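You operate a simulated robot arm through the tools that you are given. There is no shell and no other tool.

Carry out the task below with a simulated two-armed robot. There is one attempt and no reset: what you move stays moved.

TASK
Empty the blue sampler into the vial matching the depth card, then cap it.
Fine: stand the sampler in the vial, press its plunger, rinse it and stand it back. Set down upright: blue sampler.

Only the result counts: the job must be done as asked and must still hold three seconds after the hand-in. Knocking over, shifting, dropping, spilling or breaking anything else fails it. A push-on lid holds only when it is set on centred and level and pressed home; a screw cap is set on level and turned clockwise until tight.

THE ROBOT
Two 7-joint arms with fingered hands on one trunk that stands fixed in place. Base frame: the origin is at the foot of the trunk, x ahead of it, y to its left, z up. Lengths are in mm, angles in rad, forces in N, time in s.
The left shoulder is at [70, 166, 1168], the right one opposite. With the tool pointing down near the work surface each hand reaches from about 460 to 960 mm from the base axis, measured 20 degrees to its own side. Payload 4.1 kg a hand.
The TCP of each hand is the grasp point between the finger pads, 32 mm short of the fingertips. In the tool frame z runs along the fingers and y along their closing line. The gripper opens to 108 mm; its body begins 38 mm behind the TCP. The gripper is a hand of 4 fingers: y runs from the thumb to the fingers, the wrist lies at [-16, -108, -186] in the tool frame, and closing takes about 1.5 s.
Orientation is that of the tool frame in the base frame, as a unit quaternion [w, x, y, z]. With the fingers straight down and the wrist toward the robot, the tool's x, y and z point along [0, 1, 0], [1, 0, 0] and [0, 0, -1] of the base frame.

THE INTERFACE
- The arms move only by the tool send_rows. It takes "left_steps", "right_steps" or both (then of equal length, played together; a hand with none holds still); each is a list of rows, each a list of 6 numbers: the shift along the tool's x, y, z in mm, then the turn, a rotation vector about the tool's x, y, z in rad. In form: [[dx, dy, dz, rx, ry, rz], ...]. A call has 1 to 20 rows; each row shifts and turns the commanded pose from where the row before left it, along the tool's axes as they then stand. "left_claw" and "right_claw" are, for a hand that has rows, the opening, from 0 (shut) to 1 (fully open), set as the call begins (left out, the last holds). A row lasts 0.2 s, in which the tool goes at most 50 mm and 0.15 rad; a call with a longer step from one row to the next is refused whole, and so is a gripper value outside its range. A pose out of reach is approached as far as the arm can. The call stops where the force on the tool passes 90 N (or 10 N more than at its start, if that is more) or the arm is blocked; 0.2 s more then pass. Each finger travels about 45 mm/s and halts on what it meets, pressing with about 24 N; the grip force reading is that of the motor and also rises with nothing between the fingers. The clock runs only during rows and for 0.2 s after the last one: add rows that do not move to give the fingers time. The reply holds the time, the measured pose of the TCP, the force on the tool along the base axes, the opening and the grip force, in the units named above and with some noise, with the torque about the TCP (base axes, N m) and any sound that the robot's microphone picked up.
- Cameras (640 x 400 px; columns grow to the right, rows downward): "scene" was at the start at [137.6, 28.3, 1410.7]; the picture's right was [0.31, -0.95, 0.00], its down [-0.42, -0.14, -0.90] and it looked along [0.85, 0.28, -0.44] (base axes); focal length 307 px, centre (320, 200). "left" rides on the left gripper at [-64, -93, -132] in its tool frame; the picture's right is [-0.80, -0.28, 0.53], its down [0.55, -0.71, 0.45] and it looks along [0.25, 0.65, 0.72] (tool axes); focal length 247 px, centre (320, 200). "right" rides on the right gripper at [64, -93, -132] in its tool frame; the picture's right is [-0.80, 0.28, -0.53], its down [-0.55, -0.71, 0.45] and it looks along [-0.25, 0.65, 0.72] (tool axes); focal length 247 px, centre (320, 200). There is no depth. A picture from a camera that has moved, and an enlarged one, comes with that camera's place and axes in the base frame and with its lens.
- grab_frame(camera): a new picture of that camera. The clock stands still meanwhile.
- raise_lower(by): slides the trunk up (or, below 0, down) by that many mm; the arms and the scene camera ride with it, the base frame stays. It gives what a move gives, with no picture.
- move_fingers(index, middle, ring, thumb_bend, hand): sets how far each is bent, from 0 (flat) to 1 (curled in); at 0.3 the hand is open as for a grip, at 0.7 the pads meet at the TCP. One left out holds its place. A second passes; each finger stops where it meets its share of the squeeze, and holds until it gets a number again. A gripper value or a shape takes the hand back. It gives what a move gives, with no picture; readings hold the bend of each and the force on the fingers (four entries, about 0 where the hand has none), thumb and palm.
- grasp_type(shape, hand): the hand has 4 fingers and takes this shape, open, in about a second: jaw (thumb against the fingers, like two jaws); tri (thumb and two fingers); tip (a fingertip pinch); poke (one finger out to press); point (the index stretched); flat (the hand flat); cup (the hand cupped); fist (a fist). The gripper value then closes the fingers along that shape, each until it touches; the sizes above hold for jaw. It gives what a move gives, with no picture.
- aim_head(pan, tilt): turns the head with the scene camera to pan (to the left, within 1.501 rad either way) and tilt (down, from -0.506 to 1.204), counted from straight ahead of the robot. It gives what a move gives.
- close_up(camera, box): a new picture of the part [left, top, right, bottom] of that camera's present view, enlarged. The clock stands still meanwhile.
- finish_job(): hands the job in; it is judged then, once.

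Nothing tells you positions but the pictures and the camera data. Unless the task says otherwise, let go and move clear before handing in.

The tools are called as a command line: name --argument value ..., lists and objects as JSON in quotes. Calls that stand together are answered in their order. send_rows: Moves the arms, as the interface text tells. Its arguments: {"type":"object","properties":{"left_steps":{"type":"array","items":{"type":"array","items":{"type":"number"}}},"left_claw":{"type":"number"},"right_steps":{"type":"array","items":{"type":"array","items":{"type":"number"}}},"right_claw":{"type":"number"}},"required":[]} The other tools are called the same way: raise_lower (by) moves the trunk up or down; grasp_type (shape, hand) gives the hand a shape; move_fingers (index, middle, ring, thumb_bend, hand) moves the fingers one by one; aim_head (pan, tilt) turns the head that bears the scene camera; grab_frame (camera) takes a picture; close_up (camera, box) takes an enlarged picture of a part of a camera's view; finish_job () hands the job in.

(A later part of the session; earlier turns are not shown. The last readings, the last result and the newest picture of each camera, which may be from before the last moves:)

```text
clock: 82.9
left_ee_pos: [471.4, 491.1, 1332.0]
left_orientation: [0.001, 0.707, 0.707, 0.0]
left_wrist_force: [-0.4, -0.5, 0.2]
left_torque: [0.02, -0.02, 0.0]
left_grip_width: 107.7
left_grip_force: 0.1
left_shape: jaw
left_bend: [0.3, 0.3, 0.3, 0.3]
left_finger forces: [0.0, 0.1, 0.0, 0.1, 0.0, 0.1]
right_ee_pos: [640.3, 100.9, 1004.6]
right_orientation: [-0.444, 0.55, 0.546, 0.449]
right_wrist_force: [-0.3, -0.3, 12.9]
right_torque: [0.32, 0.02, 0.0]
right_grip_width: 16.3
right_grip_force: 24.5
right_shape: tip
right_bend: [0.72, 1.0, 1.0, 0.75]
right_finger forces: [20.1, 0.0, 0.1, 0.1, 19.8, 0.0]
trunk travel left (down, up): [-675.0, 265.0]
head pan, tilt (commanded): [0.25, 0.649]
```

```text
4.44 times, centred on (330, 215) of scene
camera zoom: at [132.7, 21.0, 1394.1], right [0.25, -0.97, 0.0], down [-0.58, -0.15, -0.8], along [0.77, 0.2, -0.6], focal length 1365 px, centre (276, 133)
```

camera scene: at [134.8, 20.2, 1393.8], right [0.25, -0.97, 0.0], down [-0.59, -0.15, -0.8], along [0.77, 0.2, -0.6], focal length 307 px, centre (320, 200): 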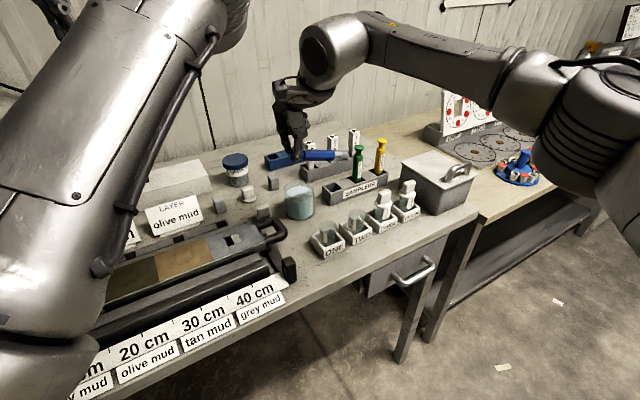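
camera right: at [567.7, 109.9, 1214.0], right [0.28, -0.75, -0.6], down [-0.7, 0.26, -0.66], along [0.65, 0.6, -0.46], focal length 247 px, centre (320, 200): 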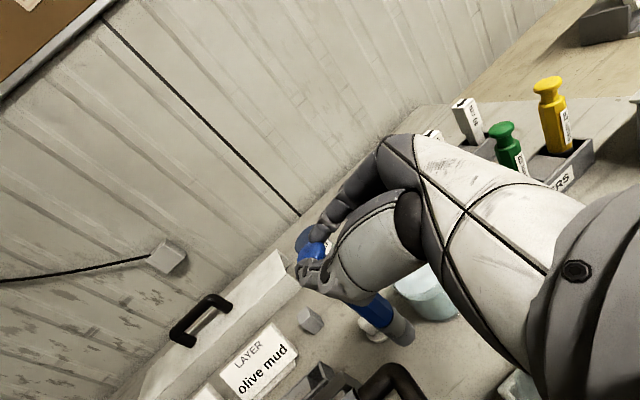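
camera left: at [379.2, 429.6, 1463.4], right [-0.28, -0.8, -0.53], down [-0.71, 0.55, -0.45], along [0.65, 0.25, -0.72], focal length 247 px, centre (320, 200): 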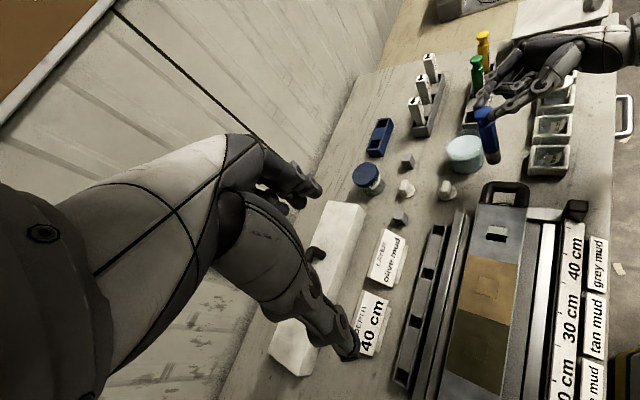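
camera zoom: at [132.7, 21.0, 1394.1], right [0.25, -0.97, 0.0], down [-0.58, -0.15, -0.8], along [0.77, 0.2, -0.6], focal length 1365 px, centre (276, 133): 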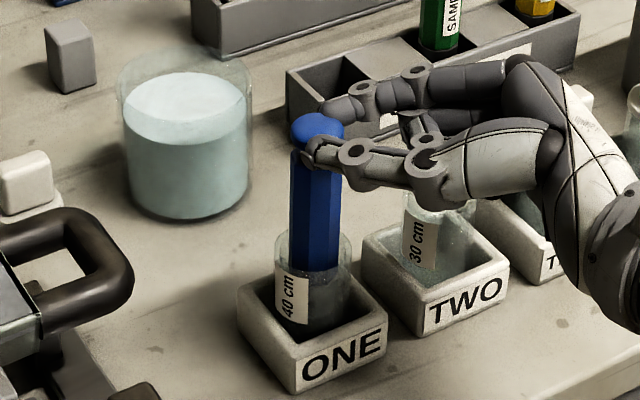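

The spring force is rising gently, now 13 N, and the knob is almost on the barrel. I'll press the last bit until the force jumps.

send_rows --right_steps '[[-1.96, 0, 0.4, 0, 0, 0], [-1.96, 0, 0.4, 0, 0, 0], [0, 0, 0, 0, 0, 0]]'

close_up --camera "left" --box '[520, 90, 600, 180]'

close_up --camera "scene" --box '[300, 170, 360, 260]'

```text
clock: 83.7
left_ee_pos: [471.0, 491.5, 1331.9]
left_orientation: [0.001, 0.707, 0.707, 0.0]
left_wrist_force: [0.4, -0.2, 0.7]
left_torque: [0.01, 0.02, -0.03]
left_grip_width: 107.8
left_grip_force: 0.1
left_shape: jaw
left_bend: [0.3, 0.3, 0.3, 0.3]
left_finger forces: [0.0, 0.0, 0.0, 0.1, 0.1, 0.1]
right_ee_pos: [641.4, 101.8, 1001.9]
right_orientation: [-0.445, 0.55, 0.546, 0.449]
right_wrist_force: [0.0, 0.5, 14.9]
right_torque: [0.38, 0.03, -0.02]
right_grip_width: 16.5
right_grip_force: 24.3
right_shape: tip
right_bend: [0.72, 1.0, 1.0, 0.75]
right_finger forces: [20.5, 0.1, 0.0, 0.0, 19.8, 0.0]
trunk travel left (down, up): [-675.0, 265.0]
head pan, tilt (commanded): [0.25, 0.649]
```

```text
4.44 times, centred on (560, 135) of left
camera zoom: at [377.2, 428.9, 1464.3], right [-0.28, -0.8, -0.53], down [-0.71, 0.55, -0.45], along [0.65, 0.25, -0.72], focal length 1098 px, centre (-747, 489)
```

zoom: 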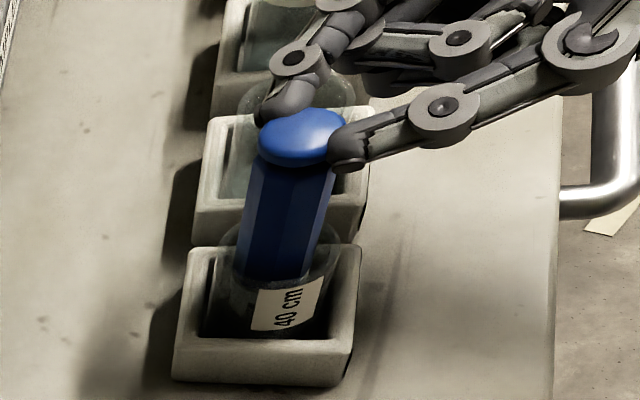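

```text
4.44 times, centred on (330, 215) of scene
camera zoom: at [132.5, 20.9, 1394.1], right [0.25, -0.97, 0.0], down [-0.58, -0.15, -0.8], along [0.77, 0.2, -0.6], focal length 1365 px, centre (276, 133)
```

zoom: 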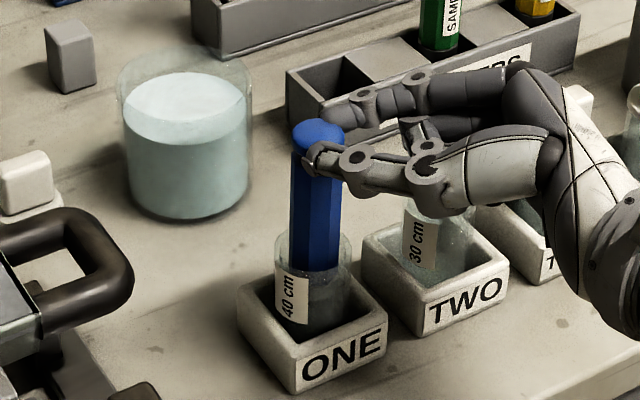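

send_rows --right_steps '[[-1.96, 0, 0.4, 0, 0, 0], [-1.96, 0, 0.4, 0, 0, 0], [0, 0, 0, 0, 0, 0]]'

close_up --camera "left" --box '[520, 90, 600, 180]'

close_up --camera "scene" --box '[300, 170, 360, 260]'

```text
clock: 84.5
left_ee_pos: [471.2, 491.5, 1331.2]
left_orientation: [0.002, 0.706, 0.708, 0.0]
left_wrist_force: [-0.3, 0.0, 0.0]
left_torque: [0.02, -0.01, 0.02]
left_grip_width: 107.7
left_grip_force: 0.1
left_shape: jaw
left_bend: [0.3, 0.3, 0.3, 0.3]
left_finger forces: [0.0, 0.0, 0.1, 0.0, 0.1, 0.0]
right_ee_pos: [641.8, 100.8, 999.1]
right_orientation: [-0.445, 0.549, 0.546, 0.45]
right_wrist_force: [-0.7, 0.9, 22.8]
right_torque: [0.62, 0.03, 0.01]
right_grip_width: 16.4
right_grip_force: 24.1
right_shape: tip
right_bend: [0.72, 1.0, 1.0, 0.75]
right_finger forces: [21.0, 0.1, 0.0, 0.1, 20.5, 0.0]
trunk travel left (down, up): [-675.0, 265.0]
head pan, tilt (commanded): [0.25, 0.649]
```

```text
4.44 times, centred on (560, 135) of left
camera zoom: at [376.2, 428.9, 1464.7], right [-0.28, -0.8, -0.53], down [-0.7, 0.55, -0.45], along [0.65, 0.25, -0.72], focal length 1098 px, centre (-747, 489)
```

zoom: 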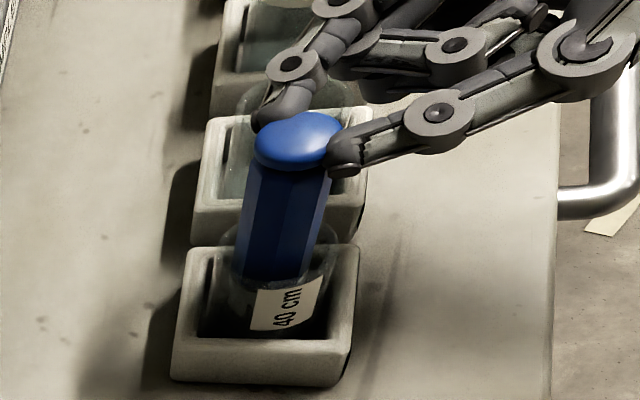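

```text
4.44 times, centred on (330, 215) of scene
camera zoom: at [131.6, 20.9, 1394.3], right [0.25, -0.97, 0.0], down [-0.58, -0.15, -0.8], along [0.77, 0.2, -0.6], focal length 1365 px, centre (276, 133)
```

zoom: 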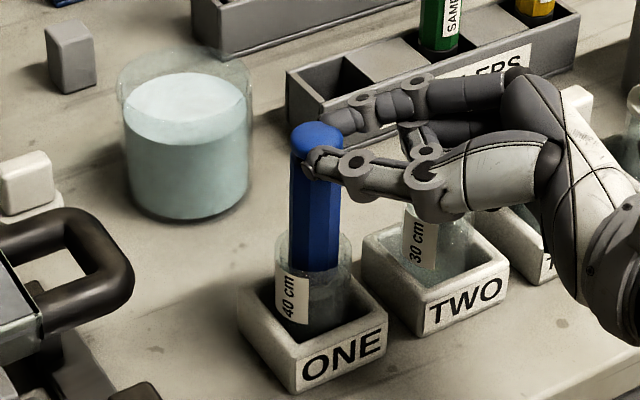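

Force jumped to 23 N with the knob flush on the barrel, so it's at the end of the stroke. I'll hold it there briefly, with a slight extra push, to empty it fully.

send_rows --right_steps '[[-1.5, 0, 0.3, 0, 0, 0], [0, 0, 0, 0, 0, 0], [0, 0, 0, 0, 0, 0], [0, 0, 0, 0, 0, 0], [0, 0, 0, 0, 0, 0], [0, 0, 0, 0, 0, 0]]'

close_up --camera "scene" --box '[310, 200, 350, 260]'

close_up --camera "left" --box '[520, 90, 600, 180]'

```text
clock: 85.9
left_ee_pos: [469.2, 491.6, 1332.6]
left_orientation: [0.002, 0.706, 0.708, 0.001]
left_wrist_force: [0.1, -0.1, -0.3]
left_torque: [-0.04, -0.01, -0.03]
left_grip_width: 107.7
left_grip_force: 0.1
left_shape: jaw
left_bend: [0.3, 0.3, 0.3, 0.3]
left_finger forces: [0.0, 0.0, 0.0, 0.0, 0.0, 0.0]
right_ee_pos: [640.1, 100.1, 996.5]
right_orientation: [-0.444, 0.55, 0.546, 0.449]
right_wrist_force: [-0.2, -0.2, 23.9]
right_torque: [0.59, 0.03, 0.01]
right_grip_width: 16.6
right_grip_force: 24.0
right_shape: tip
right_bend: [0.72, 1.0, 1.0, 0.75]
right_finger forces: [20.7, 0.0, 0.1, 0.1, 21.2, 0.0]
trunk travel left (down, up): [-675.0, 265.0]
head pan, tilt (commanded): [0.25, 0.649]
```

```text
6.67 times, centred on (330, 230) of scene
camera zoom: at [131.3, 20.7, 1394.2], right [0.25, -0.97, 0.0], down [-0.58, -0.15, -0.8], along [0.77, 0.2, -0.6], focal length 2048 px, centre (253, 0)
```

zoom: 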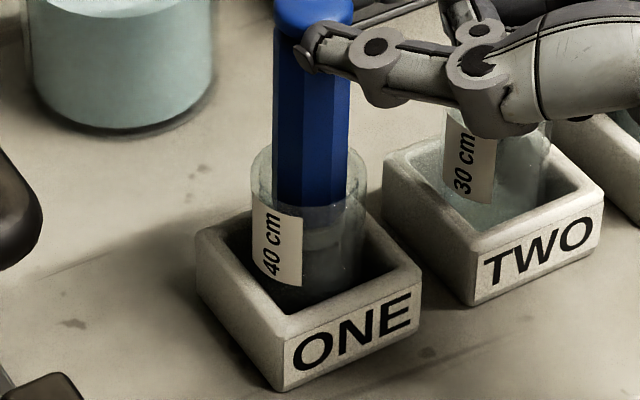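

```text
4.44 times, centred on (560, 135) of left
camera zoom: at [375.9, 428.7, 1464.7], right [-0.28, -0.8, -0.53], down [-0.7, 0.55, -0.45], along [0.65, 0.25, -0.72], focal length 1098 px, centre (-747, 489)
```

zoom: 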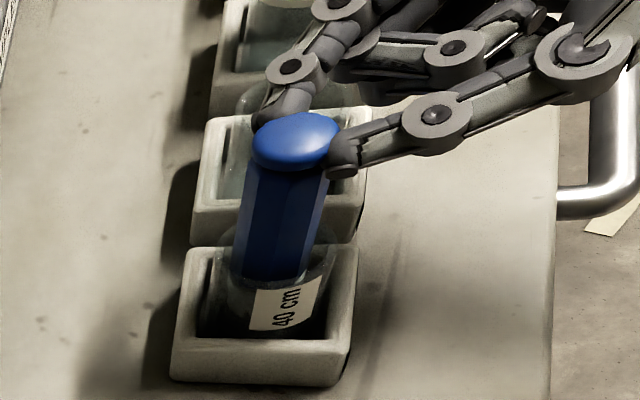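

The plunger is fully down. Now I'll raise slowly, still holding the knob, and let the spring return before lifting the sampler out.

send_rows --right_steps '[[1.96, 0, -0.4, 0, 0, 0], [2.94, 0, -0.6, 0, 0, 0], [2.94, 0, -0.6, 0, 0, 0], [2.94, 0, -0.6, 0, 0, 0], [2.94, 0, -0.6, 0, 0, 0], [2.94, 0, -0.6, 0, 0, 0], [2.94, 0, -0.6, 0, 0, 0], [0, 0, 0, 0, 0, 0]]'

close_up --camera "scene" --box '[300, 170, 360, 260]'

close_up --camera "left" --box '[520, 90, 600, 180]'

```text
clock: 87.7
left_ee_pos: [474.1, 491.6, 1329.9]
left_orientation: [0.001, 0.706, 0.708, 0.0]
left_wrist_force: [-0.1, 0.1, 0.0]
left_torque: [0.0, 0.01, -0.03]
left_grip_width: 107.5
left_grip_force: 0.1
left_shape: jaw
left_bend: [0.3, 0.3, 0.3, 0.3]
left_finger forces: [0.0, 0.0, 0.0, 0.0, 0.0, 0.1]
right_ee_pos: [642.7, 101.3, 1013.4]
right_orientation: [-0.445, 0.551, 0.546, 0.448]
right_wrist_force: [-0.3, 0.2, 0.8]
right_torque: [0.01, -0.02, -0.01]
right_grip_width: 17.0
right_grip_force: 24.0
right_shape: tip
right_bend: [0.72, 1.0, 1.0, 0.75]
right_finger forces: [18.7, 0.0, 0.1, 0.1, 18.8, 0.0]
trunk travel left (down, up): [-675.0, 265.0]
head pan, tilt (commanded): [0.25, 0.649]
```

```text
4.44 times, centred on (330, 215) of scene
camera zoom: at [134.3, 21.3, 1393.8], right [0.25, -0.97, 0.0], down [-0.59, -0.15, -0.8], along [0.77, 0.2, -0.6], focal length 1365 px, centre (276, 133)
```

zoom: 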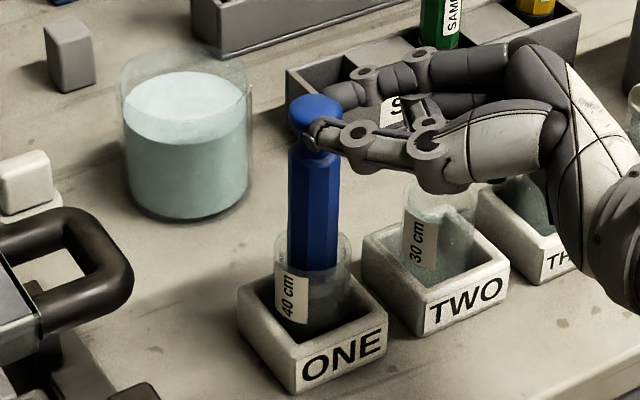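

```text
4.44 times, centred on (560, 135) of left
camera zoom: at [379.1, 429.4, 1463.4], right [-0.28, -0.8, -0.53], down [-0.71, 0.55, -0.45], along [0.65, 0.25, -0.72], focal length 1098 px, centre (-747, 489)
```

zoom: 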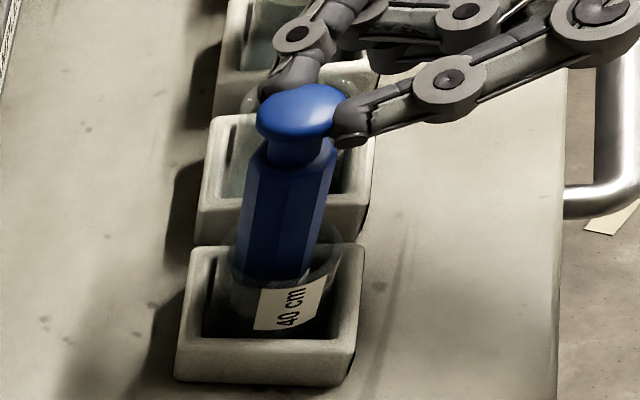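

The plunger sprang back up. I'll lift the sampler straight out of the vial, slowly.

send_rows --right_steps '[[2.94, 0, -0.6, 0, 0, 0], [4.9, 0, -1.0, 0, 0, 0], [4.9, 0, -1.0, 0, 0, 0], [4.9, 0, -1.0, 0, 0, 0], [4.9, 0, -1.0, 0, 0, 0], [4.9, 0, -1.0, 0, 0, 0], [4.9, 0, -1.0, 0, 0, 0], [4.9, 0, -1.0, 0, 0, 0], [4.9, 0, -1.0, 0, 0, 0], [4.9, 0, -1.0, 0, 0, 0], [4.9, 0, -1.0, 0, 0, 0], [4.9, 0, -1.0, 0, 0, 0], [4.9, 0, -1.0, 0, 0, 0], [4.9, 0, -1.0, 0, 0, 0], [4.9, 0, -1.0, 0, 0, 0], [4.9, 0, -1.0, 0, 0, 0], [4.9, 0, -1.0, 0, 0, 0], [4.9, 0, -1.0, 0, 0, 0], [4.9, 0, -1.0, 0, 0, 0], [0, 0, 0, 0, 0, 0]]'

close_up --camera "scene" --box '[280, 130, 380, 270]'

close_up --camera "scene" --box '[300, 210, 360, 260]'

close_up --camera "left" --box '[500, 70, 600, 190]'

```text
clock: 91.9
left_ee_pos: [474.0, 492.2, 1331.2]
left_orientation: [0.001, 0.707, 0.707, 0.0]
left_wrist_force: [-0.7, -0.7, -0.7]
left_torque: [0.01, 0.02, -0.01]
left_grip_width: 107.4
left_grip_force: 0.0
left_shape: jaw
left_bend: [0.3, 0.3, 0.3, 0.3]
left_finger forces: [0.0, 0.0, 0.0, 0.0, 0.0, 0.1]
right_ee_pos: [643.9, 103.4, 1107.6]
right_orientation: [-0.445, 0.551, 0.546, 0.448]
right_wrist_force: [-0.2, 0.0, -1.6]
right_torque: [0.0, 0.03, 0.01]
right_grip_width: 16.6
right_grip_force: 24.2
right_shape: tip
right_bend: [0.72, 1.0, 1.0, 0.75]
right_finger forces: [18.6, 0.0, 0.1, 0.0, 18.7, 0.0]
trunk travel left (down, up): [-675.0, 265.0]
head pan, tilt (commanded): [0.25, 0.649]
```

```text
2.86 times, centred on (330, 200) of scene
camera zoom: at [134.6, 21.3, 1393.8], right [0.25, -0.97, 0.0], down [-0.59, -0.15, -0.8], along [0.77, 0.2, -0.6], focal length 878 px, centre (291, 200)
```

zoom: 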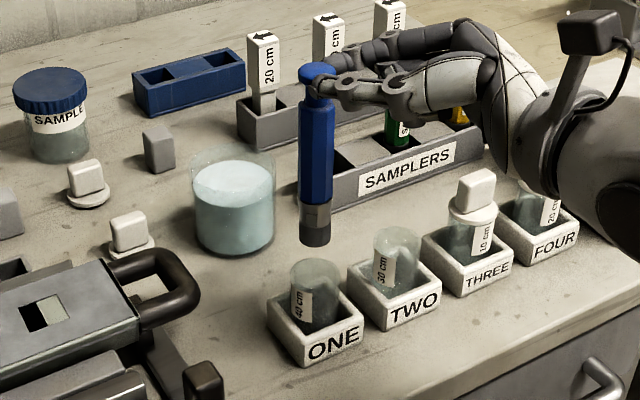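

```text
8.00 times, centred on (330, 235) of scene
camera zoom: at [134.6, 21.3, 1393.8], right [0.25, -0.97, 0.0], down [-0.59, -0.15, -0.8], along [0.77, 0.2, -0.6], focal length 2457 px, centre (240, -80)
```

zoom: 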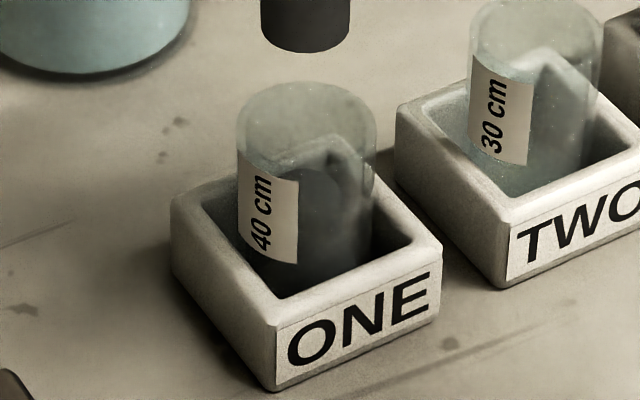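

```text
3.33 times, centred on (550, 130) of left
camera zoom: at [379.4, 429.4, 1463.4], right [-0.28, -0.8, -0.53], down [-0.71, 0.55, -0.45], along [0.65, 0.25, -0.72], focal length 823 px, centre (-447, 433)
```

zoom: 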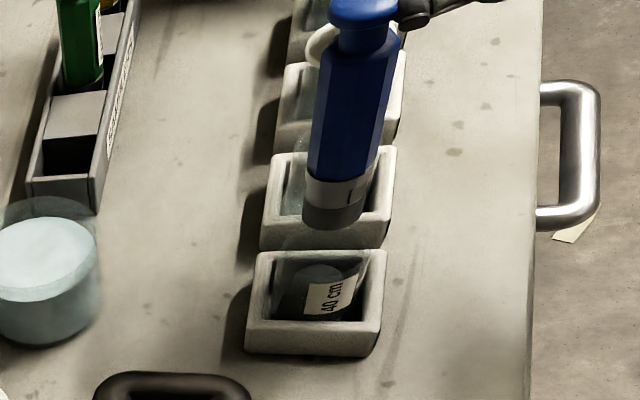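

Vial ONE now holds the dark mud, so the sampler is emptied. Next is the rinse: I'll turn the hand about the vertical so it comes from the front of the bench, which suits both the beaker and the rack.

send_rows --right_steps '[[0, 0, 0, -0.04, 0, 0.008], [0, 0, 0, -0.07, 0, 0.0144], [0, 0, 0, -0.07, 0, 0.0144], [0, 0, 0, -0.07, 0, 0.0144], [0, 0, 0, -0.07, 0, 0.0144], [0, 0, 0, -0.07, 0, 0.0144], [0, 0, 0, -0.07, 0, 0.0144], [0, 0, 0, -0.07, 0, 0.0144], [0, 0, 0, -0.07, 0, 0.0144], [0, 0, 0, -0.07, 0, 0.0144], [0, 0, 0, -0.07, 0, 0.0144], [0, 0, 0, -0.03, 0, 0.006], [0, 0, 0, 0, 0, 0]]'

grab_frame --camera "scene"

grab_frame --camera "left"

```text
clock: 94.7
left_ee_pos: [473.1, 491.8, 1330.1]
left_orientation: [0.0, 0.707, 0.708, -0.001]
left_wrist_force: [0.5, 0.7, 0.7]
left_torque: [-0.03, 0.03, -0.01]
left_grip_width: 107.8
left_grip_force: 0.0
left_shape: jaw
left_bend: [0.3, 0.3, 0.3, 0.3]
left_finger forces: [0.0, 0.1, 0.1, 0.0, 0.0, 0.0]
right_ee_pos: [642.8, 102.8, 1107.5]
right_orientation: [-0.366, 0.632, 0.449, 0.514]
right_wrist_force: [0.0, 0.2, -0.1]
right_torque: [0.04, -0.03, -0.02]
right_grip_width: 16.3
right_grip_force: 24.2
right_shape: tip
right_bend: [0.72, 1.0, 1.0, 0.75]
right_finger forces: [18.4, 0.1, 0.0, 0.0, 17.8, 0.0]
right hand out of reach, approached as far as the arm can: row 6, 7, 8, 9, 10, 11
trunk travel left (down, up): [-675.0, 265.0]
head pan, tilt (commanded): [0.25, 0.649]
```

```text
taken
camera scene: at [134.6, 21.4, 1393.9], right [0.25, -0.97, 0.0], down [-0.59, -0.15, -0.8], along [0.77, 0.2, -0.6], focal length 307 px, centre (320, 200)
```

scene: 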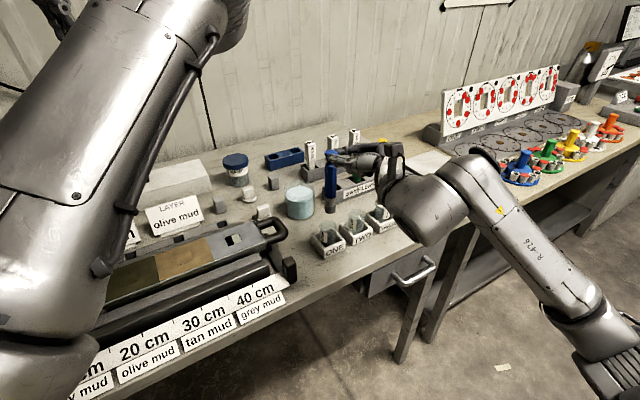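

```text
taken
camera left: at [379.4, 429.5, 1463.4], right [-0.28, -0.8, -0.53], down [-0.71, 0.55, -0.45], along [0.65, 0.25, -0.72], focal length 247 px, centre (320, 200)
```

left: 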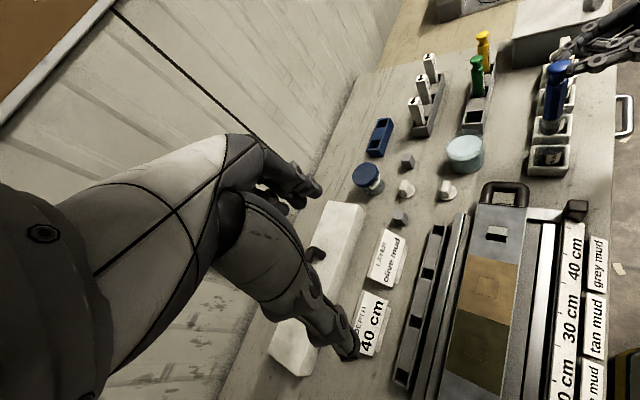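

The hand turned about 19°, which is enough. I'll measure the sampler tip and the beaker precisely before moving.

close_up --camera "scene" --box '[270, 140, 370, 230]'

close_up --camera "left" --box '[430, 40, 610, 190]'

```text
4.44 times, centred on (320, 185) of scene
camera zoom: at [134.6, 21.4, 1393.9], right [0.25, -0.97, 0.0], down [-0.59, -0.15, -0.8], along [0.77, 0.2, -0.6], focal length 1365 px, centre (320, 267)
```

zoom: 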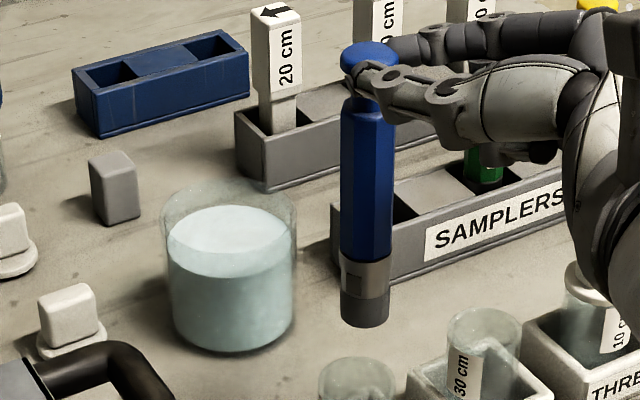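

```text
2.67 times, centred on (520, 115) of left
camera zoom: at [379.4, 429.5, 1463.4], right [-0.28, -0.8, -0.53], down [-0.71, 0.55, -0.45], along [0.65, 0.25, -0.72], focal length 659 px, centre (-213, 427)
```

zoom: 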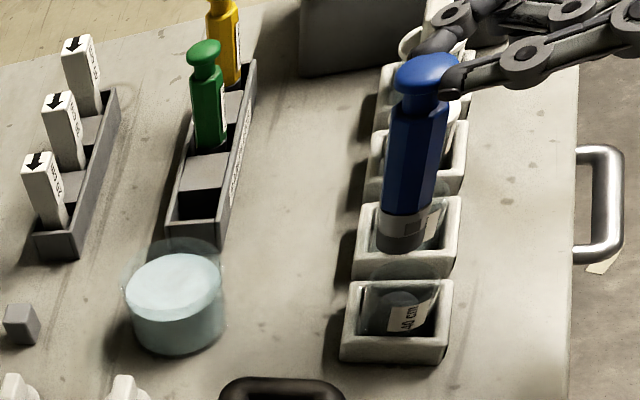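

The sampler tip is at about (651, 130, 965) and the beaker centre at about (750, 234), with its rim near z = 940. I'll rise a bit and carry the sampler slowly over the beaker.

send_rows --right_steps '[[4.9, 0, -1.0, 0, 0, 0], [4.9, 0, -1.0, 0, 0, 0], [4.9, 0, -1.0, 0, 0, 0], [0.83, 1.85, 3.98, 0, 0, 0], [1.66, 3.71, 7.96, 0, 0, 0], [1.66, 3.71, 7.96, 0, 0, 0], [1.66, 3.71, 7.96, 0, 0, 0], [1.66, 3.71, 7.96, 0, 0, 0], [1.66, 3.71, 7.96, 0, 0, 0], [1.66, 3.71, 7.96, 0, 0, 0], [1.66, 3.71, 7.96, 0, 0, 0], [1.66, 3.71, 7.96, 0, 0, 0], [1.66, 3.71, 7.96, 0, 0, 0], [1.66, 3.71, 7.96, 0, 0, 0], [1.66, 3.71, 7.96, 0, 0, 0], [1.66, 3.71, 7.96, 0, 0, 0], [1.66, 3.71, 7.96, 0, 0, 0], [1.66, 3.71, 7.96, 0, 0, 0], [0, 0, 0, 0, 0, 0]]'

close_up --camera "scene" --box '[250, 110, 400, 230]'

close_up --camera "left" --box '[420, 30, 600, 190]'

```text
clock: 98.7
left_ee_pos: [473.3, 492.5, 1330.8]
left_orientation: [0.001, 0.706, 0.708, 0.0]
left_wrist_force: [-1.1, -0.5, 0.9]
left_torque: [-0.02, -0.01, -0.01]
left_grip_width: 107.5
left_grip_force: 0.0
left_shape: jaw
left_bend: [0.3, 0.3, 0.3, 0.3]
left_finger forces: [0.1, 0.0, 0.1, 0.0, 0.0, 0.0]
right_ee_pos: [742.1, 184.5, 1120.8]
right_orientation: [-0.358, 0.64, 0.44, 0.519]
right_wrist_force: [-0.3, -0.7, -1.7]
right_torque: [-0.02, -0.01, 0.03]
right_grip_width: 16.4
right_grip_force: 23.2
right_shape: tip
right_bend: [0.72, 1.0, 1.0, 0.75]
right_finger forces: [18.4, 0.0, 0.0, 0.0, 17.6, 0.0]
right hand out of reach, approached as far as the arm can: row 1, 13
trunk travel left (down, up): [-675.0, 265.0]
head pan, tilt (commanded): [0.25, 0.649]
```

```text
3.33 times, centred on (325, 170) of scene
camera zoom: at [134.5, 21.2, 1393.9], right [0.25, -0.97, 0.0], down [-0.59, -0.15, -0.8], along [0.77, 0.2, -0.6], focal length 1024 px, centre (303, 300)
```

zoom: 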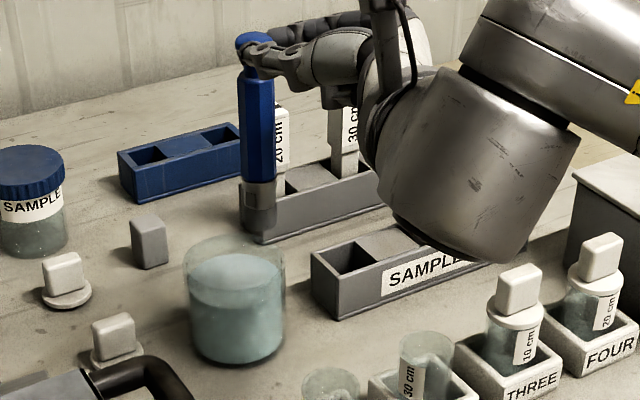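

```text
2.50 times, centred on (510, 110) of left
camera zoom: at [379.3, 429.2, 1463.5], right [-0.28, -0.8, -0.53], down [-0.71, 0.55, -0.45], along [0.65, 0.25, -0.72], focal length 617 px, centre (-155, 425)
```

zoom: 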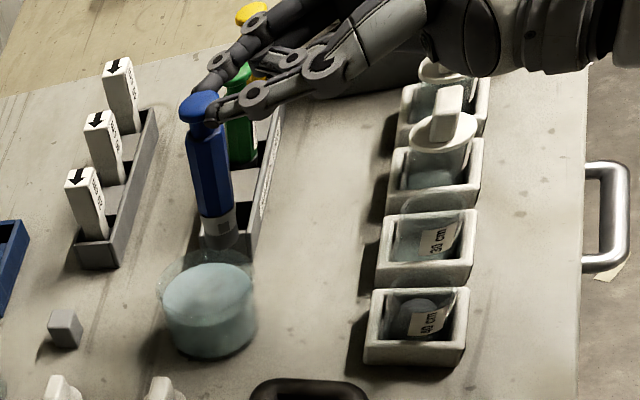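

The arm stopped about 20 mm short because of the wrist heading. I'll ease the heading back slightly and finish the move.

send_rows --right_steps '[[0, 0, 0, 0.049, 0, -0.0103], [0, 0, 0, 0.049, 0, -0.0103], [0, 0, 0, 0.049, 0, -0.0103], [1.09, -0.43, 5.16, 0, 0, 0], [1.09, -0.43, 5.16, 0, 0, 0], [1.09, -0.43, 5.16, 0, 0, 0], [1.09, -0.43, 5.16, 0, 0, 0], [0, 0, 0, 0, 0, 0]]'

close_up --camera "scene" --box '[250, 110, 400, 230]'

close_up --camera "left" --box '[420, 30, 600, 190]'

```text
clock: 100.5
left_ee_pos: [474.6, 492.3, 1331.0]
left_orientation: [0.001, 0.706, 0.708, 0.0]
left_wrist_force: [-0.4, 0.4, -0.5]
left_torque: [0.03, -0.02, -0.02]
left_grip_width: 108.0
left_grip_force: 0.0
left_shape: jaw
left_bend: [0.3, 0.3, 0.3, 0.3]
left_finger forces: [0.1, 0.1, 0.0, 0.0, 0.1, 0.0]
right_ee_pos: [744.4, 204.5, 1119.8]
right_orientation: [-0.395, 0.604, 0.487, 0.492]
right_wrist_force: [0.3, -0.2, -0.2]
right_torque: [-0.03, 0.0, -0.04]
right_grip_width: 16.4
right_grip_force: 23.7
right_shape: tip
right_bend: [0.72, 1.0, 1.0, 0.75]
right_finger forces: [18.3, 0.0, 0.0, 0.1, 17.4, 0.0]
trunk travel left (down, up): [-675.0, 265.0]
head pan, tilt (commanded): [0.25, 0.649]
```

```text
3.33 times, centred on (325, 170) of scene
camera zoom: at [134.6, 21.2, 1393.9], right [0.25, -0.97, 0.0], down [-0.59, -0.15, -0.8], along [0.77, 0.2, -0.6], focal length 1024 px, centre (303, 300)
```

zoom: 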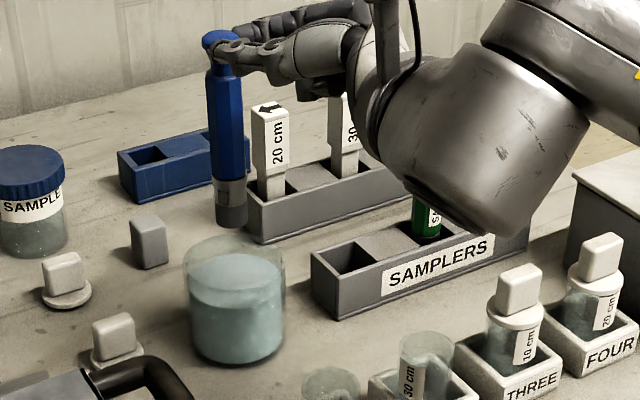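

```text
2.50 times, centred on (510, 110) of left
camera zoom: at [379.4, 429.3, 1463.5], right [-0.28, -0.8, -0.53], down [-0.71, 0.55, -0.45], along [0.65, 0.25, -0.72], focal length 617 px, centre (-155, 425)
```

zoom: 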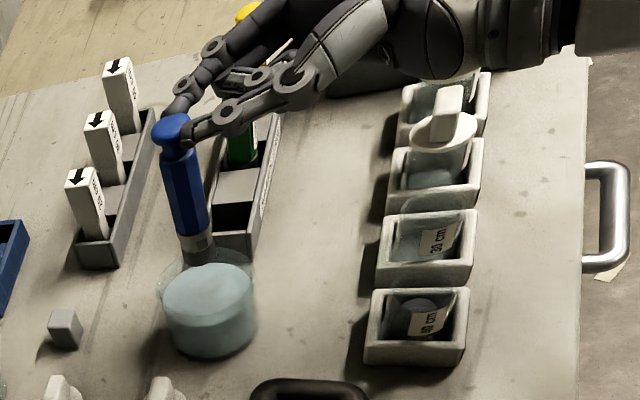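

The tip is centred over the beaker, about 36 mm above its rim. I'll lower it into the rinse water.

send_rows --right_steps '[[-2.5, -1, 0.5, 0, 0, 0], [-4.9, -1, 1.0, 0, 0, 0], [-4.9, 0, 1.02, 0, 0, 0], [-4.9, 0, 1.02, 0, 0, 0], [-4.9, 0, 1.02, 0, 0, 0], [-4.9, 0, 1.02, 0, 0, 0], [-4.9, 0, 1.02, 0, 0, 0], [-4.9, 0, 1.02, 0, 0, 0], [-4.9, 0, 1.02, 0, 0, 0], [-4.9, 0, 1.02, 0, 0, 0], [-4.9, 0, 1.02, 0, 0, 0], [0, 0, 0, 0, 0, 0]]'

close_up --camera "scene" --box '[250, 110, 400, 230]'

close_up --camera "left" --box '[420, 30, 600, 190]'

```text
clock: 103.1
left_ee_pos: [473.7, 492.4, 1330.6]
left_orientation: [0.001, 0.707, 0.707, 0.0]
left_wrist_force: [-0.3, -0.8, 0.7]
left_torque: [0.02, 0.0, -0.01]
left_grip_width: 107.8
left_grip_force: 0.0
left_shape: jaw
left_bend: [0.3, 0.3, 0.3, 0.3]
left_finger forces: [0.0, 0.0, 0.0, 0.0, 0.0, 0.1]
right_ee_pos: [743.2, 205.6, 1068.2]
right_orientation: [-0.396, 0.604, 0.486, 0.491]
right_wrist_force: [0.1, -0.4, 0.0]
right_torque: [-0.01, 0.03, 0.0]
right_grip_width: 16.5
right_grip_force: 24.2
right_shape: tip
right_bend: [0.72, 1.0, 1.0, 0.75]
right_finger forces: [18.2, 0.1, 0.0, 0.0, 17.5, 0.0]
trunk travel left (down, up): [-675.0, 265.0]
head pan, tilt (commanded): [0.25, 0.649]
```

```text
3.33 times, centred on (325, 170) of scene
camera zoom: at [134.6, 21.5, 1393.9], right [0.25, -0.97, 0.0], down [-0.59, -0.15, -0.8], along [0.77, 0.2, -0.6], focal length 1024 px, centre (303, 300)
```

zoom: 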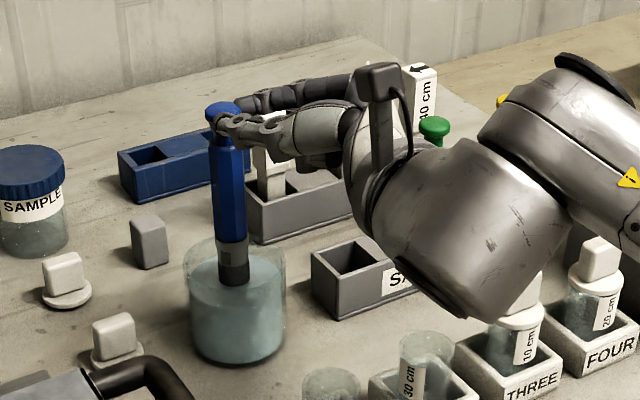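

```text
2.50 times, centred on (510, 110) of left
camera zoom: at [379.4, 429.6, 1463.4], right [-0.28, -0.8, -0.53], down [-0.71, 0.55, -0.45], along [0.65, 0.25, -0.72], focal length 617 px, centre (-155, 425)
```

zoom: 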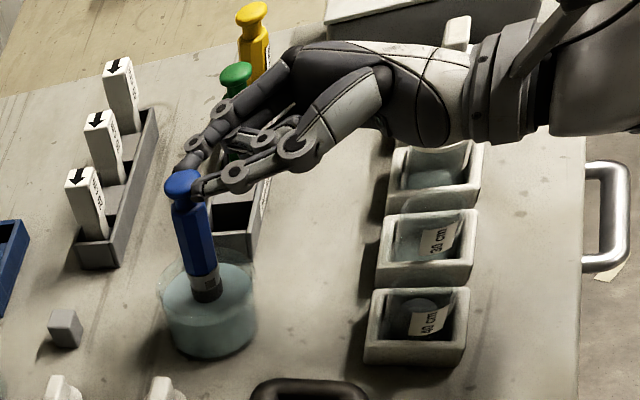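

The tip has entered the water. I'll lower further to submerge the nozzle and sleeve, then swish gently.

send_rows --right_steps '[[-4.9, 0, 1.02, 0, 0, 0], [-4.9, 0, 1.02, 0, 0, 0], [-4.9, 0, 1.02, 0, 0, 0], [-4.9, 0, 1.02, 0, 0, 0], [-4.9, 0, 1.02, 0, 0, 0], [-4.9, 0, 1.02, 0, 0, 0], [-4.9, 0, 1.02, 0, 0, 0], [0, 0, 0, 0, 0, 0]]'

close_up --camera "scene" --box '[250, 110, 400, 230]'

close_up --camera "left" --box '[420, 30, 600, 190]'

```text
clock: 104.9
left_ee_pos: [474.2, 492.7, 1330.7]
left_orientation: [0.001, 0.706, 0.708, 0.0]
left_wrist_force: [0.6, -0.2, 0.6]
left_torque: [0.0, 0.01, 0.0]
left_grip_width: 107.5
left_grip_force: 0.1
left_shape: jaw
left_bend: [0.3, 0.3, 0.3, 0.3]
left_finger forces: [0.0, 0.0, 0.0, 0.0, 0.1, 0.1]
right_ee_pos: [741.1, 204.5, 1033.5]
right_orientation: [-0.397, 0.605, 0.486, 0.491]
right_wrist_force: [0.1, 0.1, -1.3]
right_torque: [-0.03, -0.02, -0.02]
right_grip_width: 16.1
right_grip_force: 23.9
right_shape: tip
right_bend: [0.72, 1.0, 1.0, 0.75]
right_finger forces: [18.3, 0.0, 0.0, 0.0, 17.4, 0.0]
trunk travel left (down, up): [-675.0, 265.0]
head pan, tilt (commanded): [0.25, 0.649]
```

```text
3.33 times, centred on (325, 170) of scene
camera zoom: at [134.6, 21.5, 1393.9], right [0.25, -0.97, 0.0], down [-0.59, -0.15, -0.8], along [0.77, 0.2, -0.6], focal length 1024 px, centre (303, 300)
```

zoom: 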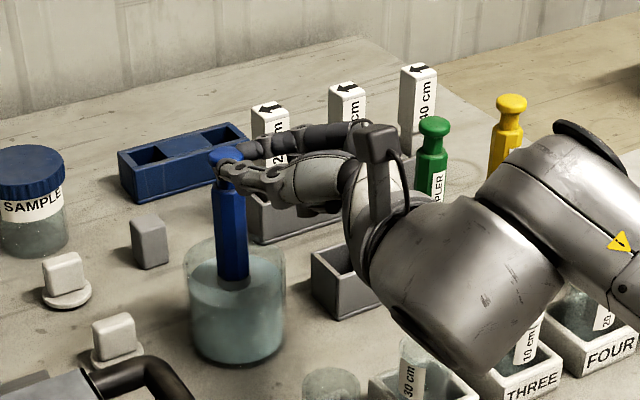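

```text
2.50 times, centred on (510, 110) of left
camera zoom: at [379.4, 429.6, 1463.4], right [-0.28, -0.8, -0.53], down [-0.71, 0.55, -0.45], along [0.65, 0.25, -0.72], focal length 617 px, centre (-155, 425)
```

zoom: 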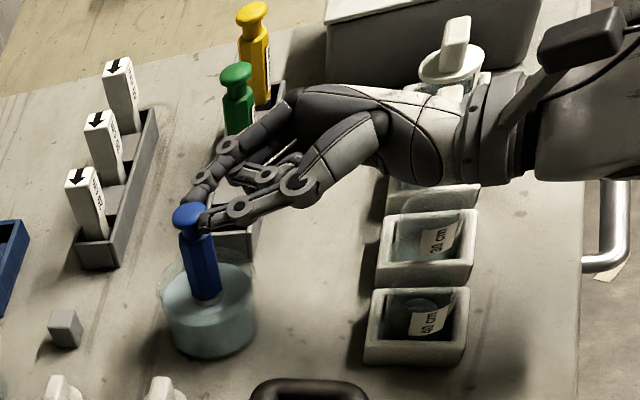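

The nozzle and sleeve are submerged. I'll swish gently up and down, then dwell a second.

send_rows --right_steps '[[3.9, 0, -0.8, 0, 0, 0], [3.9, 0, -0.8, 0, 0, 0], [3.9, 0, -0.8, 0, 0, 0], [-3.9, 0, 0.8, 0, 0, 0], [-3.9, 0, 0.8, 0, 0, 0], [-3.9, 0, 0.8, 0, 0, 0], [3.9, 0, -0.8, 0, 0, 0], [3.9, 0, -0.8, 0, 0, 0], [3.9, 0, -0.8, 0, 0, 0], [-3.9, 0, 0.8, 0, 0, 0], [-3.9, 0, 0.8, 0, 0, 0], [-3.9, 0, 0.8, 0, 0, 0], [0, 0, 0, 0, 0, 0], [0, 0, 0, 0, 0, 0], [0, 0, 0, 0, 0, 0], [0, 0, 0, 0, 0, 0], [0, 0, 0, 0, 0, 0], [0, 0, 0, 0, 0, 0]]'

close_up --camera "scene" --box '[270, 130, 350, 230]'

```text
clock: 108.7
left_ee_pos: [473.0, 492.4, 1329.8]
left_orientation: [0.001, 0.706, 0.708, -0.001]
left_wrist_force: [0.2, -0.1, -0.2]
left_torque: [0.0, -0.01, -0.01]
left_grip_width: 107.6
left_grip_force: 0.0
left_shape: jaw
left_bend: [0.3, 0.3, 0.3, 0.3]
left_finger forces: [0.0, 0.0, 0.1, 0.0, 0.0, 0.1]
right_ee_pos: [743.0, 205.7, 1033.1]
right_orientation: [-0.396, 0.604, 0.487, 0.492]
right_wrist_force: [-0.1, -0.2, -0.4]
right_torque: [0.0, 0.01, -0.01]
right_grip_width: 16.2
right_grip_force: 24.2
right_shape: tip
right_bend: [0.72, 1.0, 1.0, 0.75]
right_finger forces: [18.3, 0.1, 0.0, 0.1, 17.3, 0.1]
trunk travel left (down, up): [-675.0, 265.0]
head pan, tilt (commanded): [0.25, 0.649]
```

```text
4.00 times, centred on (310, 180) of scene
camera zoom: at [134.6, 21.5, 1393.8], right [0.25, -0.97, 0.0], down [-0.59, -0.15, -0.8], along [0.77, 0.2, -0.6], focal length 1229 px, centre (360, 280)
```

zoom: 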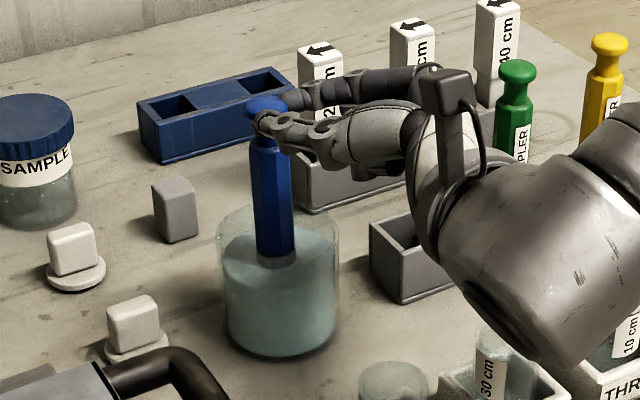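

The water has clouded, so the sampler is rinsed. I'll lift it out slowly.

send_rows --right_steps '[[2.94, 0, -0.6, 0, 0, 0], [4.9, 0, -1.02, 0, 0, 0], [4.9, 0, -1.02, 0, 0, 0], [4.9, 0, -1.02, 0, 0, 0], [4.9, 0, -1.02, 0, 0, 0], [4.9, 0, -1.02, 0, 0, 0], [4.9, 0, -1.02, 0, 0, 0], [4.9, 0, -1.02, 0, 0, 0], [4.9, 0, -1.02, 0, 0, 0], [4.9, 0, -1.02, 0, 0, 0], [4.9, 0, -1.02, 0, 0, 0], [4.9, 0, -1.02, 0, 0, 0], [4.9, 0, -1.02, 0, 0, 0], [4.9, 0, -1.02, 0, 0, 0], [4.9, 0, -1.02, 0, 0, 0], [4.9, 0, -1.02, 0, 0, 0], [4.9, 0, -1.02, 0, 0, 0], [4.9, 0, -1.02, 0, 0, 0], [0, 0, 0, 0, 0, 0]]'

grab_frame --camera "scene"

close_up --camera "left" --box '[420, 30, 600, 190]'

```text
clock: 112.7
left_ee_pos: [473.9, 492.3, 1330.8]
left_orientation: [0.001, 0.707, 0.707, 0.0]
left_wrist_force: [-0.1, 1.3, -0.3]
left_torque: [0.02, -0.02, 0.04]
left_grip_width: 107.9
left_grip_force: 0.0
left_shape: jaw
left_bend: [0.3, 0.3, 0.3, 0.3]
left_finger forces: [0.1, 0.1, 0.0, 0.0, 0.0, 0.0]
right_ee_pos: [743.5, 204.2, 1120.1]
right_orientation: [-0.396, 0.604, 0.487, 0.491]
right_wrist_force: [0.0, 0.0, -1.2]
right_torque: [-0.04, -0.02, 0.0]
right_grip_width: 16.1
right_grip_force: 24.3
right_shape: tip
right_bend: [0.72, 1.0, 1.0, 0.75]
right_finger forces: [18.3, 0.1, 0.1, 0.0, 17.3, 0.1]
trunk travel left (down, up): [-675.0, 265.0]
head pan, tilt (commanded): [0.25, 0.649]
```

```text
taken
camera scene: at [134.7, 21.4, 1393.8], right [0.25, -0.97, 0.0], down [-0.59, -0.15, -0.8], along [0.77, 0.2, -0.6], focal length 307 px, centre (320, 200)
```

scene: 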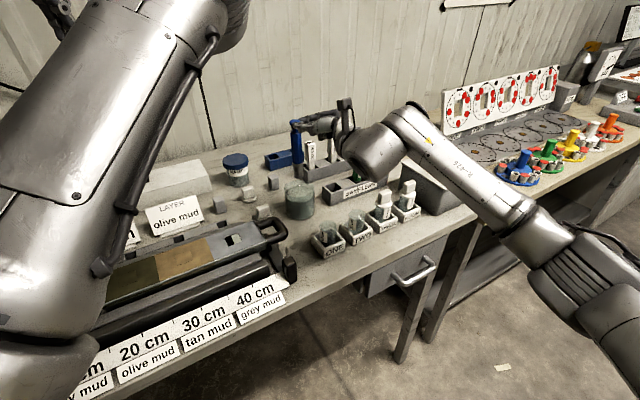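

```text
2.50 times, centred on (510, 110) of left
camera zoom: at [379.5, 429.5, 1463.4], right [-0.28, -0.8, -0.53], down [-0.71, 0.55, -0.45], along [0.65, 0.25, -0.72], focal length 617 px, centre (-155, 425)
```

zoom: 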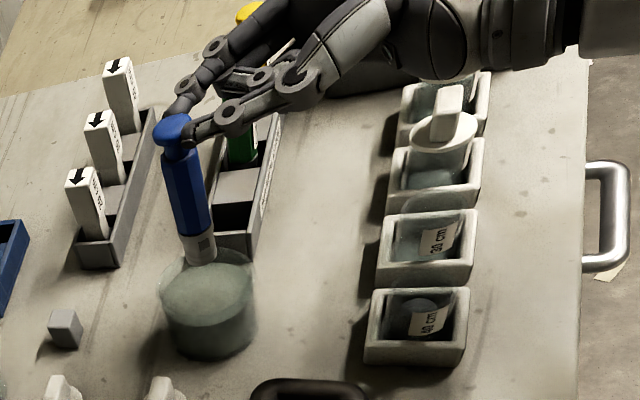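

Next is returning it to the rack. I'll measure the empty rack slot from both views.

close_up --camera "scene" --box '[310, 160, 400, 220]'

close_up --camera "left" --box '[470, 60, 550, 140]'

close_up --camera "scene" --box '[270, 100, 370, 200]'

```text
6.67 times, centred on (355, 190) of scene
camera zoom: at [134.7, 21.4, 1393.8], right [0.25, -0.97, 0.0], down [-0.59, -0.15, -0.8], along [0.77, 0.2, -0.6], focal length 2048 px, centre (87, 267)
```

zoom: 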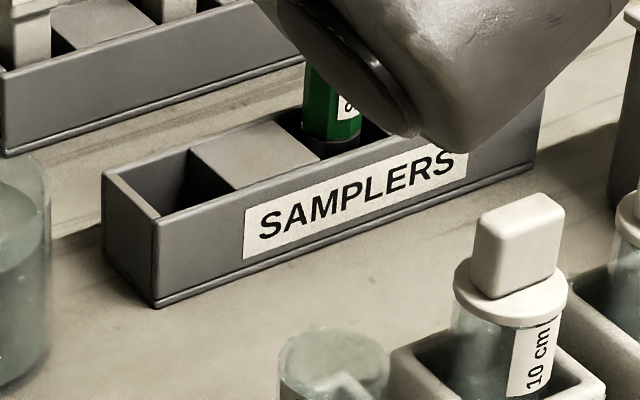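

```text
5.00 times, centred on (510, 100) of left
camera zoom: at [379.5, 429.5, 1463.4], right [-0.28, -0.8, -0.53], down [-0.71, 0.55, -0.45], along [0.65, 0.25, -0.72], focal length 1235 px, centre (-630, 700)
```

zoom: 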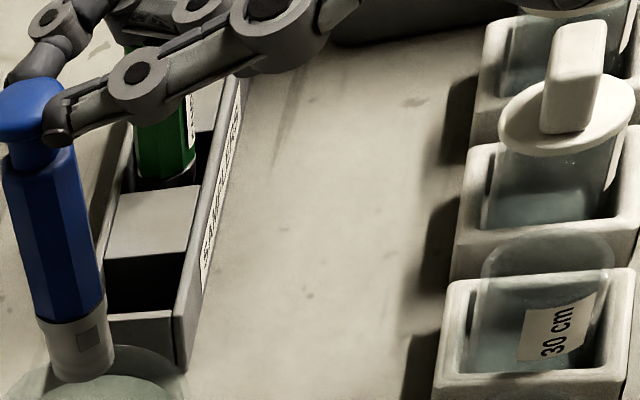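

```text
4.00 times, centred on (320, 150) of scene
camera zoom: at [134.7, 21.4, 1393.8], right [0.25, -0.97, 0.0], down [-0.59, -0.15, -0.8], along [0.77, 0.2, -0.6], focal length 1229 px, centre (320, 400)
```

zoom: 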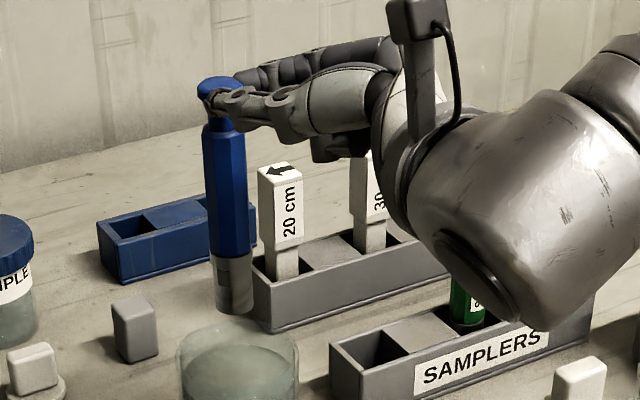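

The slot centre is at about (822, 160), rim z ≈ 904, and the sampler is vertical. I'll carry it slowly above the slot.

send_rows --right_steps '[[-0.45, 3.3, -2.15, 0, 0, 0], [-0.91, 6.59, -4.31, 0, 0, 0], [-0.91, 6.59, -4.31, 0, 0, 0], [-0.91, 6.59, -4.31, 0, 0, 0], [-0.91, 6.59, -4.31, 0, 0, 0], [-0.91, 6.59, -4.31, 0, 0, 0], [-0.91, 6.59, -4.31, 0, 0, 0], [-0.91, 6.59, -4.31, 0, 0, 0], [-0.91, 6.59, -4.31, 0, 0, 0], [-0.91, 6.59, -4.31, 0, 0, 0], [-0.91, 6.59, -4.31, 0, 0, 0], [-0.91, 6.59, -4.31, 0, 0, 0], [-0.91, 6.59, -4.31, 0, 0, 0], [-0.45, 3.3, -2.15, 0, 0, 0], [0, 0, 0, 0, 0, 0]]'

close_up --camera "scene" --box '[270, 80, 430, 230]'

close_up --camera "left" --box '[420, 10, 600, 170]'

```text
clock: 115.9
left_ee_pos: [474.3, 491.6, 1331.4]
left_orientation: [0.001, 0.707, 0.707, 0.0]
left_wrist_force: [-0.7, 0.3, 0.5]
left_torque: [-0.03, -0.01, -0.01]
left_grip_width: 107.4
left_grip_force: 0.0
left_shape: jaw
left_bend: [0.3, 0.3, 0.3, 0.3]
left_finger forces: [0.1, 0.1, 0.0, 0.0, 0.0, 0.0]
right_ee_pos: [814.0, 132.4, 1120.1]
right_orientation: [-0.396, 0.604, 0.486, 0.492]
right_wrist_force: [0.0, -0.9, -1.3]
right_torque: [-0.03, 0.02, 0.02]
right_grip_width: 16.3
right_grip_force: 24.1
right_shape: tip
right_bend: [0.72, 1.0, 1.0, 0.75]
right_finger forces: [18.3, 0.0, 0.1, 0.0, 17.2, 0.0]
trunk travel left (down, up): [-675.0, 265.0]
head pan, tilt (commanded): [0.25, 0.649]
```

```text
2.67 times, centred on (350, 155) of scene
camera zoom: at [134.6, 21.5, 1393.9], right [0.25, -0.97, 0.0], down [-0.59, -0.15, -0.8], along [0.77, 0.2, -0.6], focal length 819 px, centre (240, 320)
```

zoom: 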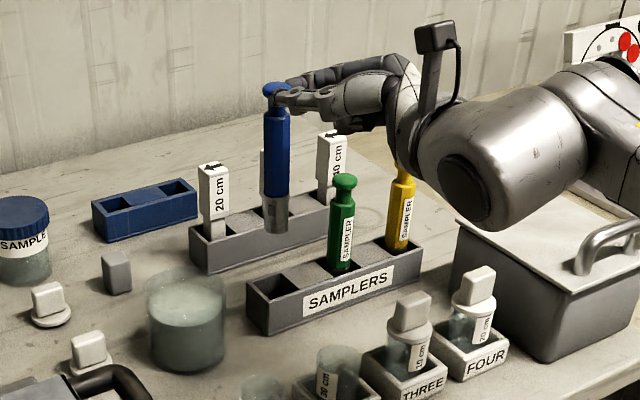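

```text
2.50 times, centred on (510, 90) of left
camera zoom: at [379.4, 429.5, 1463.4], right [-0.28, -0.8, -0.53], down [-0.71, 0.55, -0.45], along [0.65, 0.25, -0.72], focal length 617 px, centre (-155, 475)
```

zoom: 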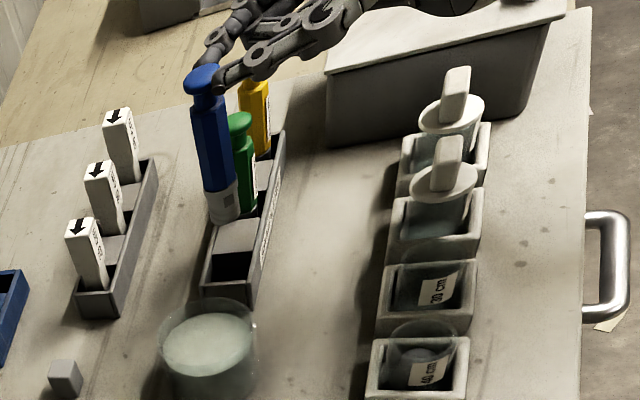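

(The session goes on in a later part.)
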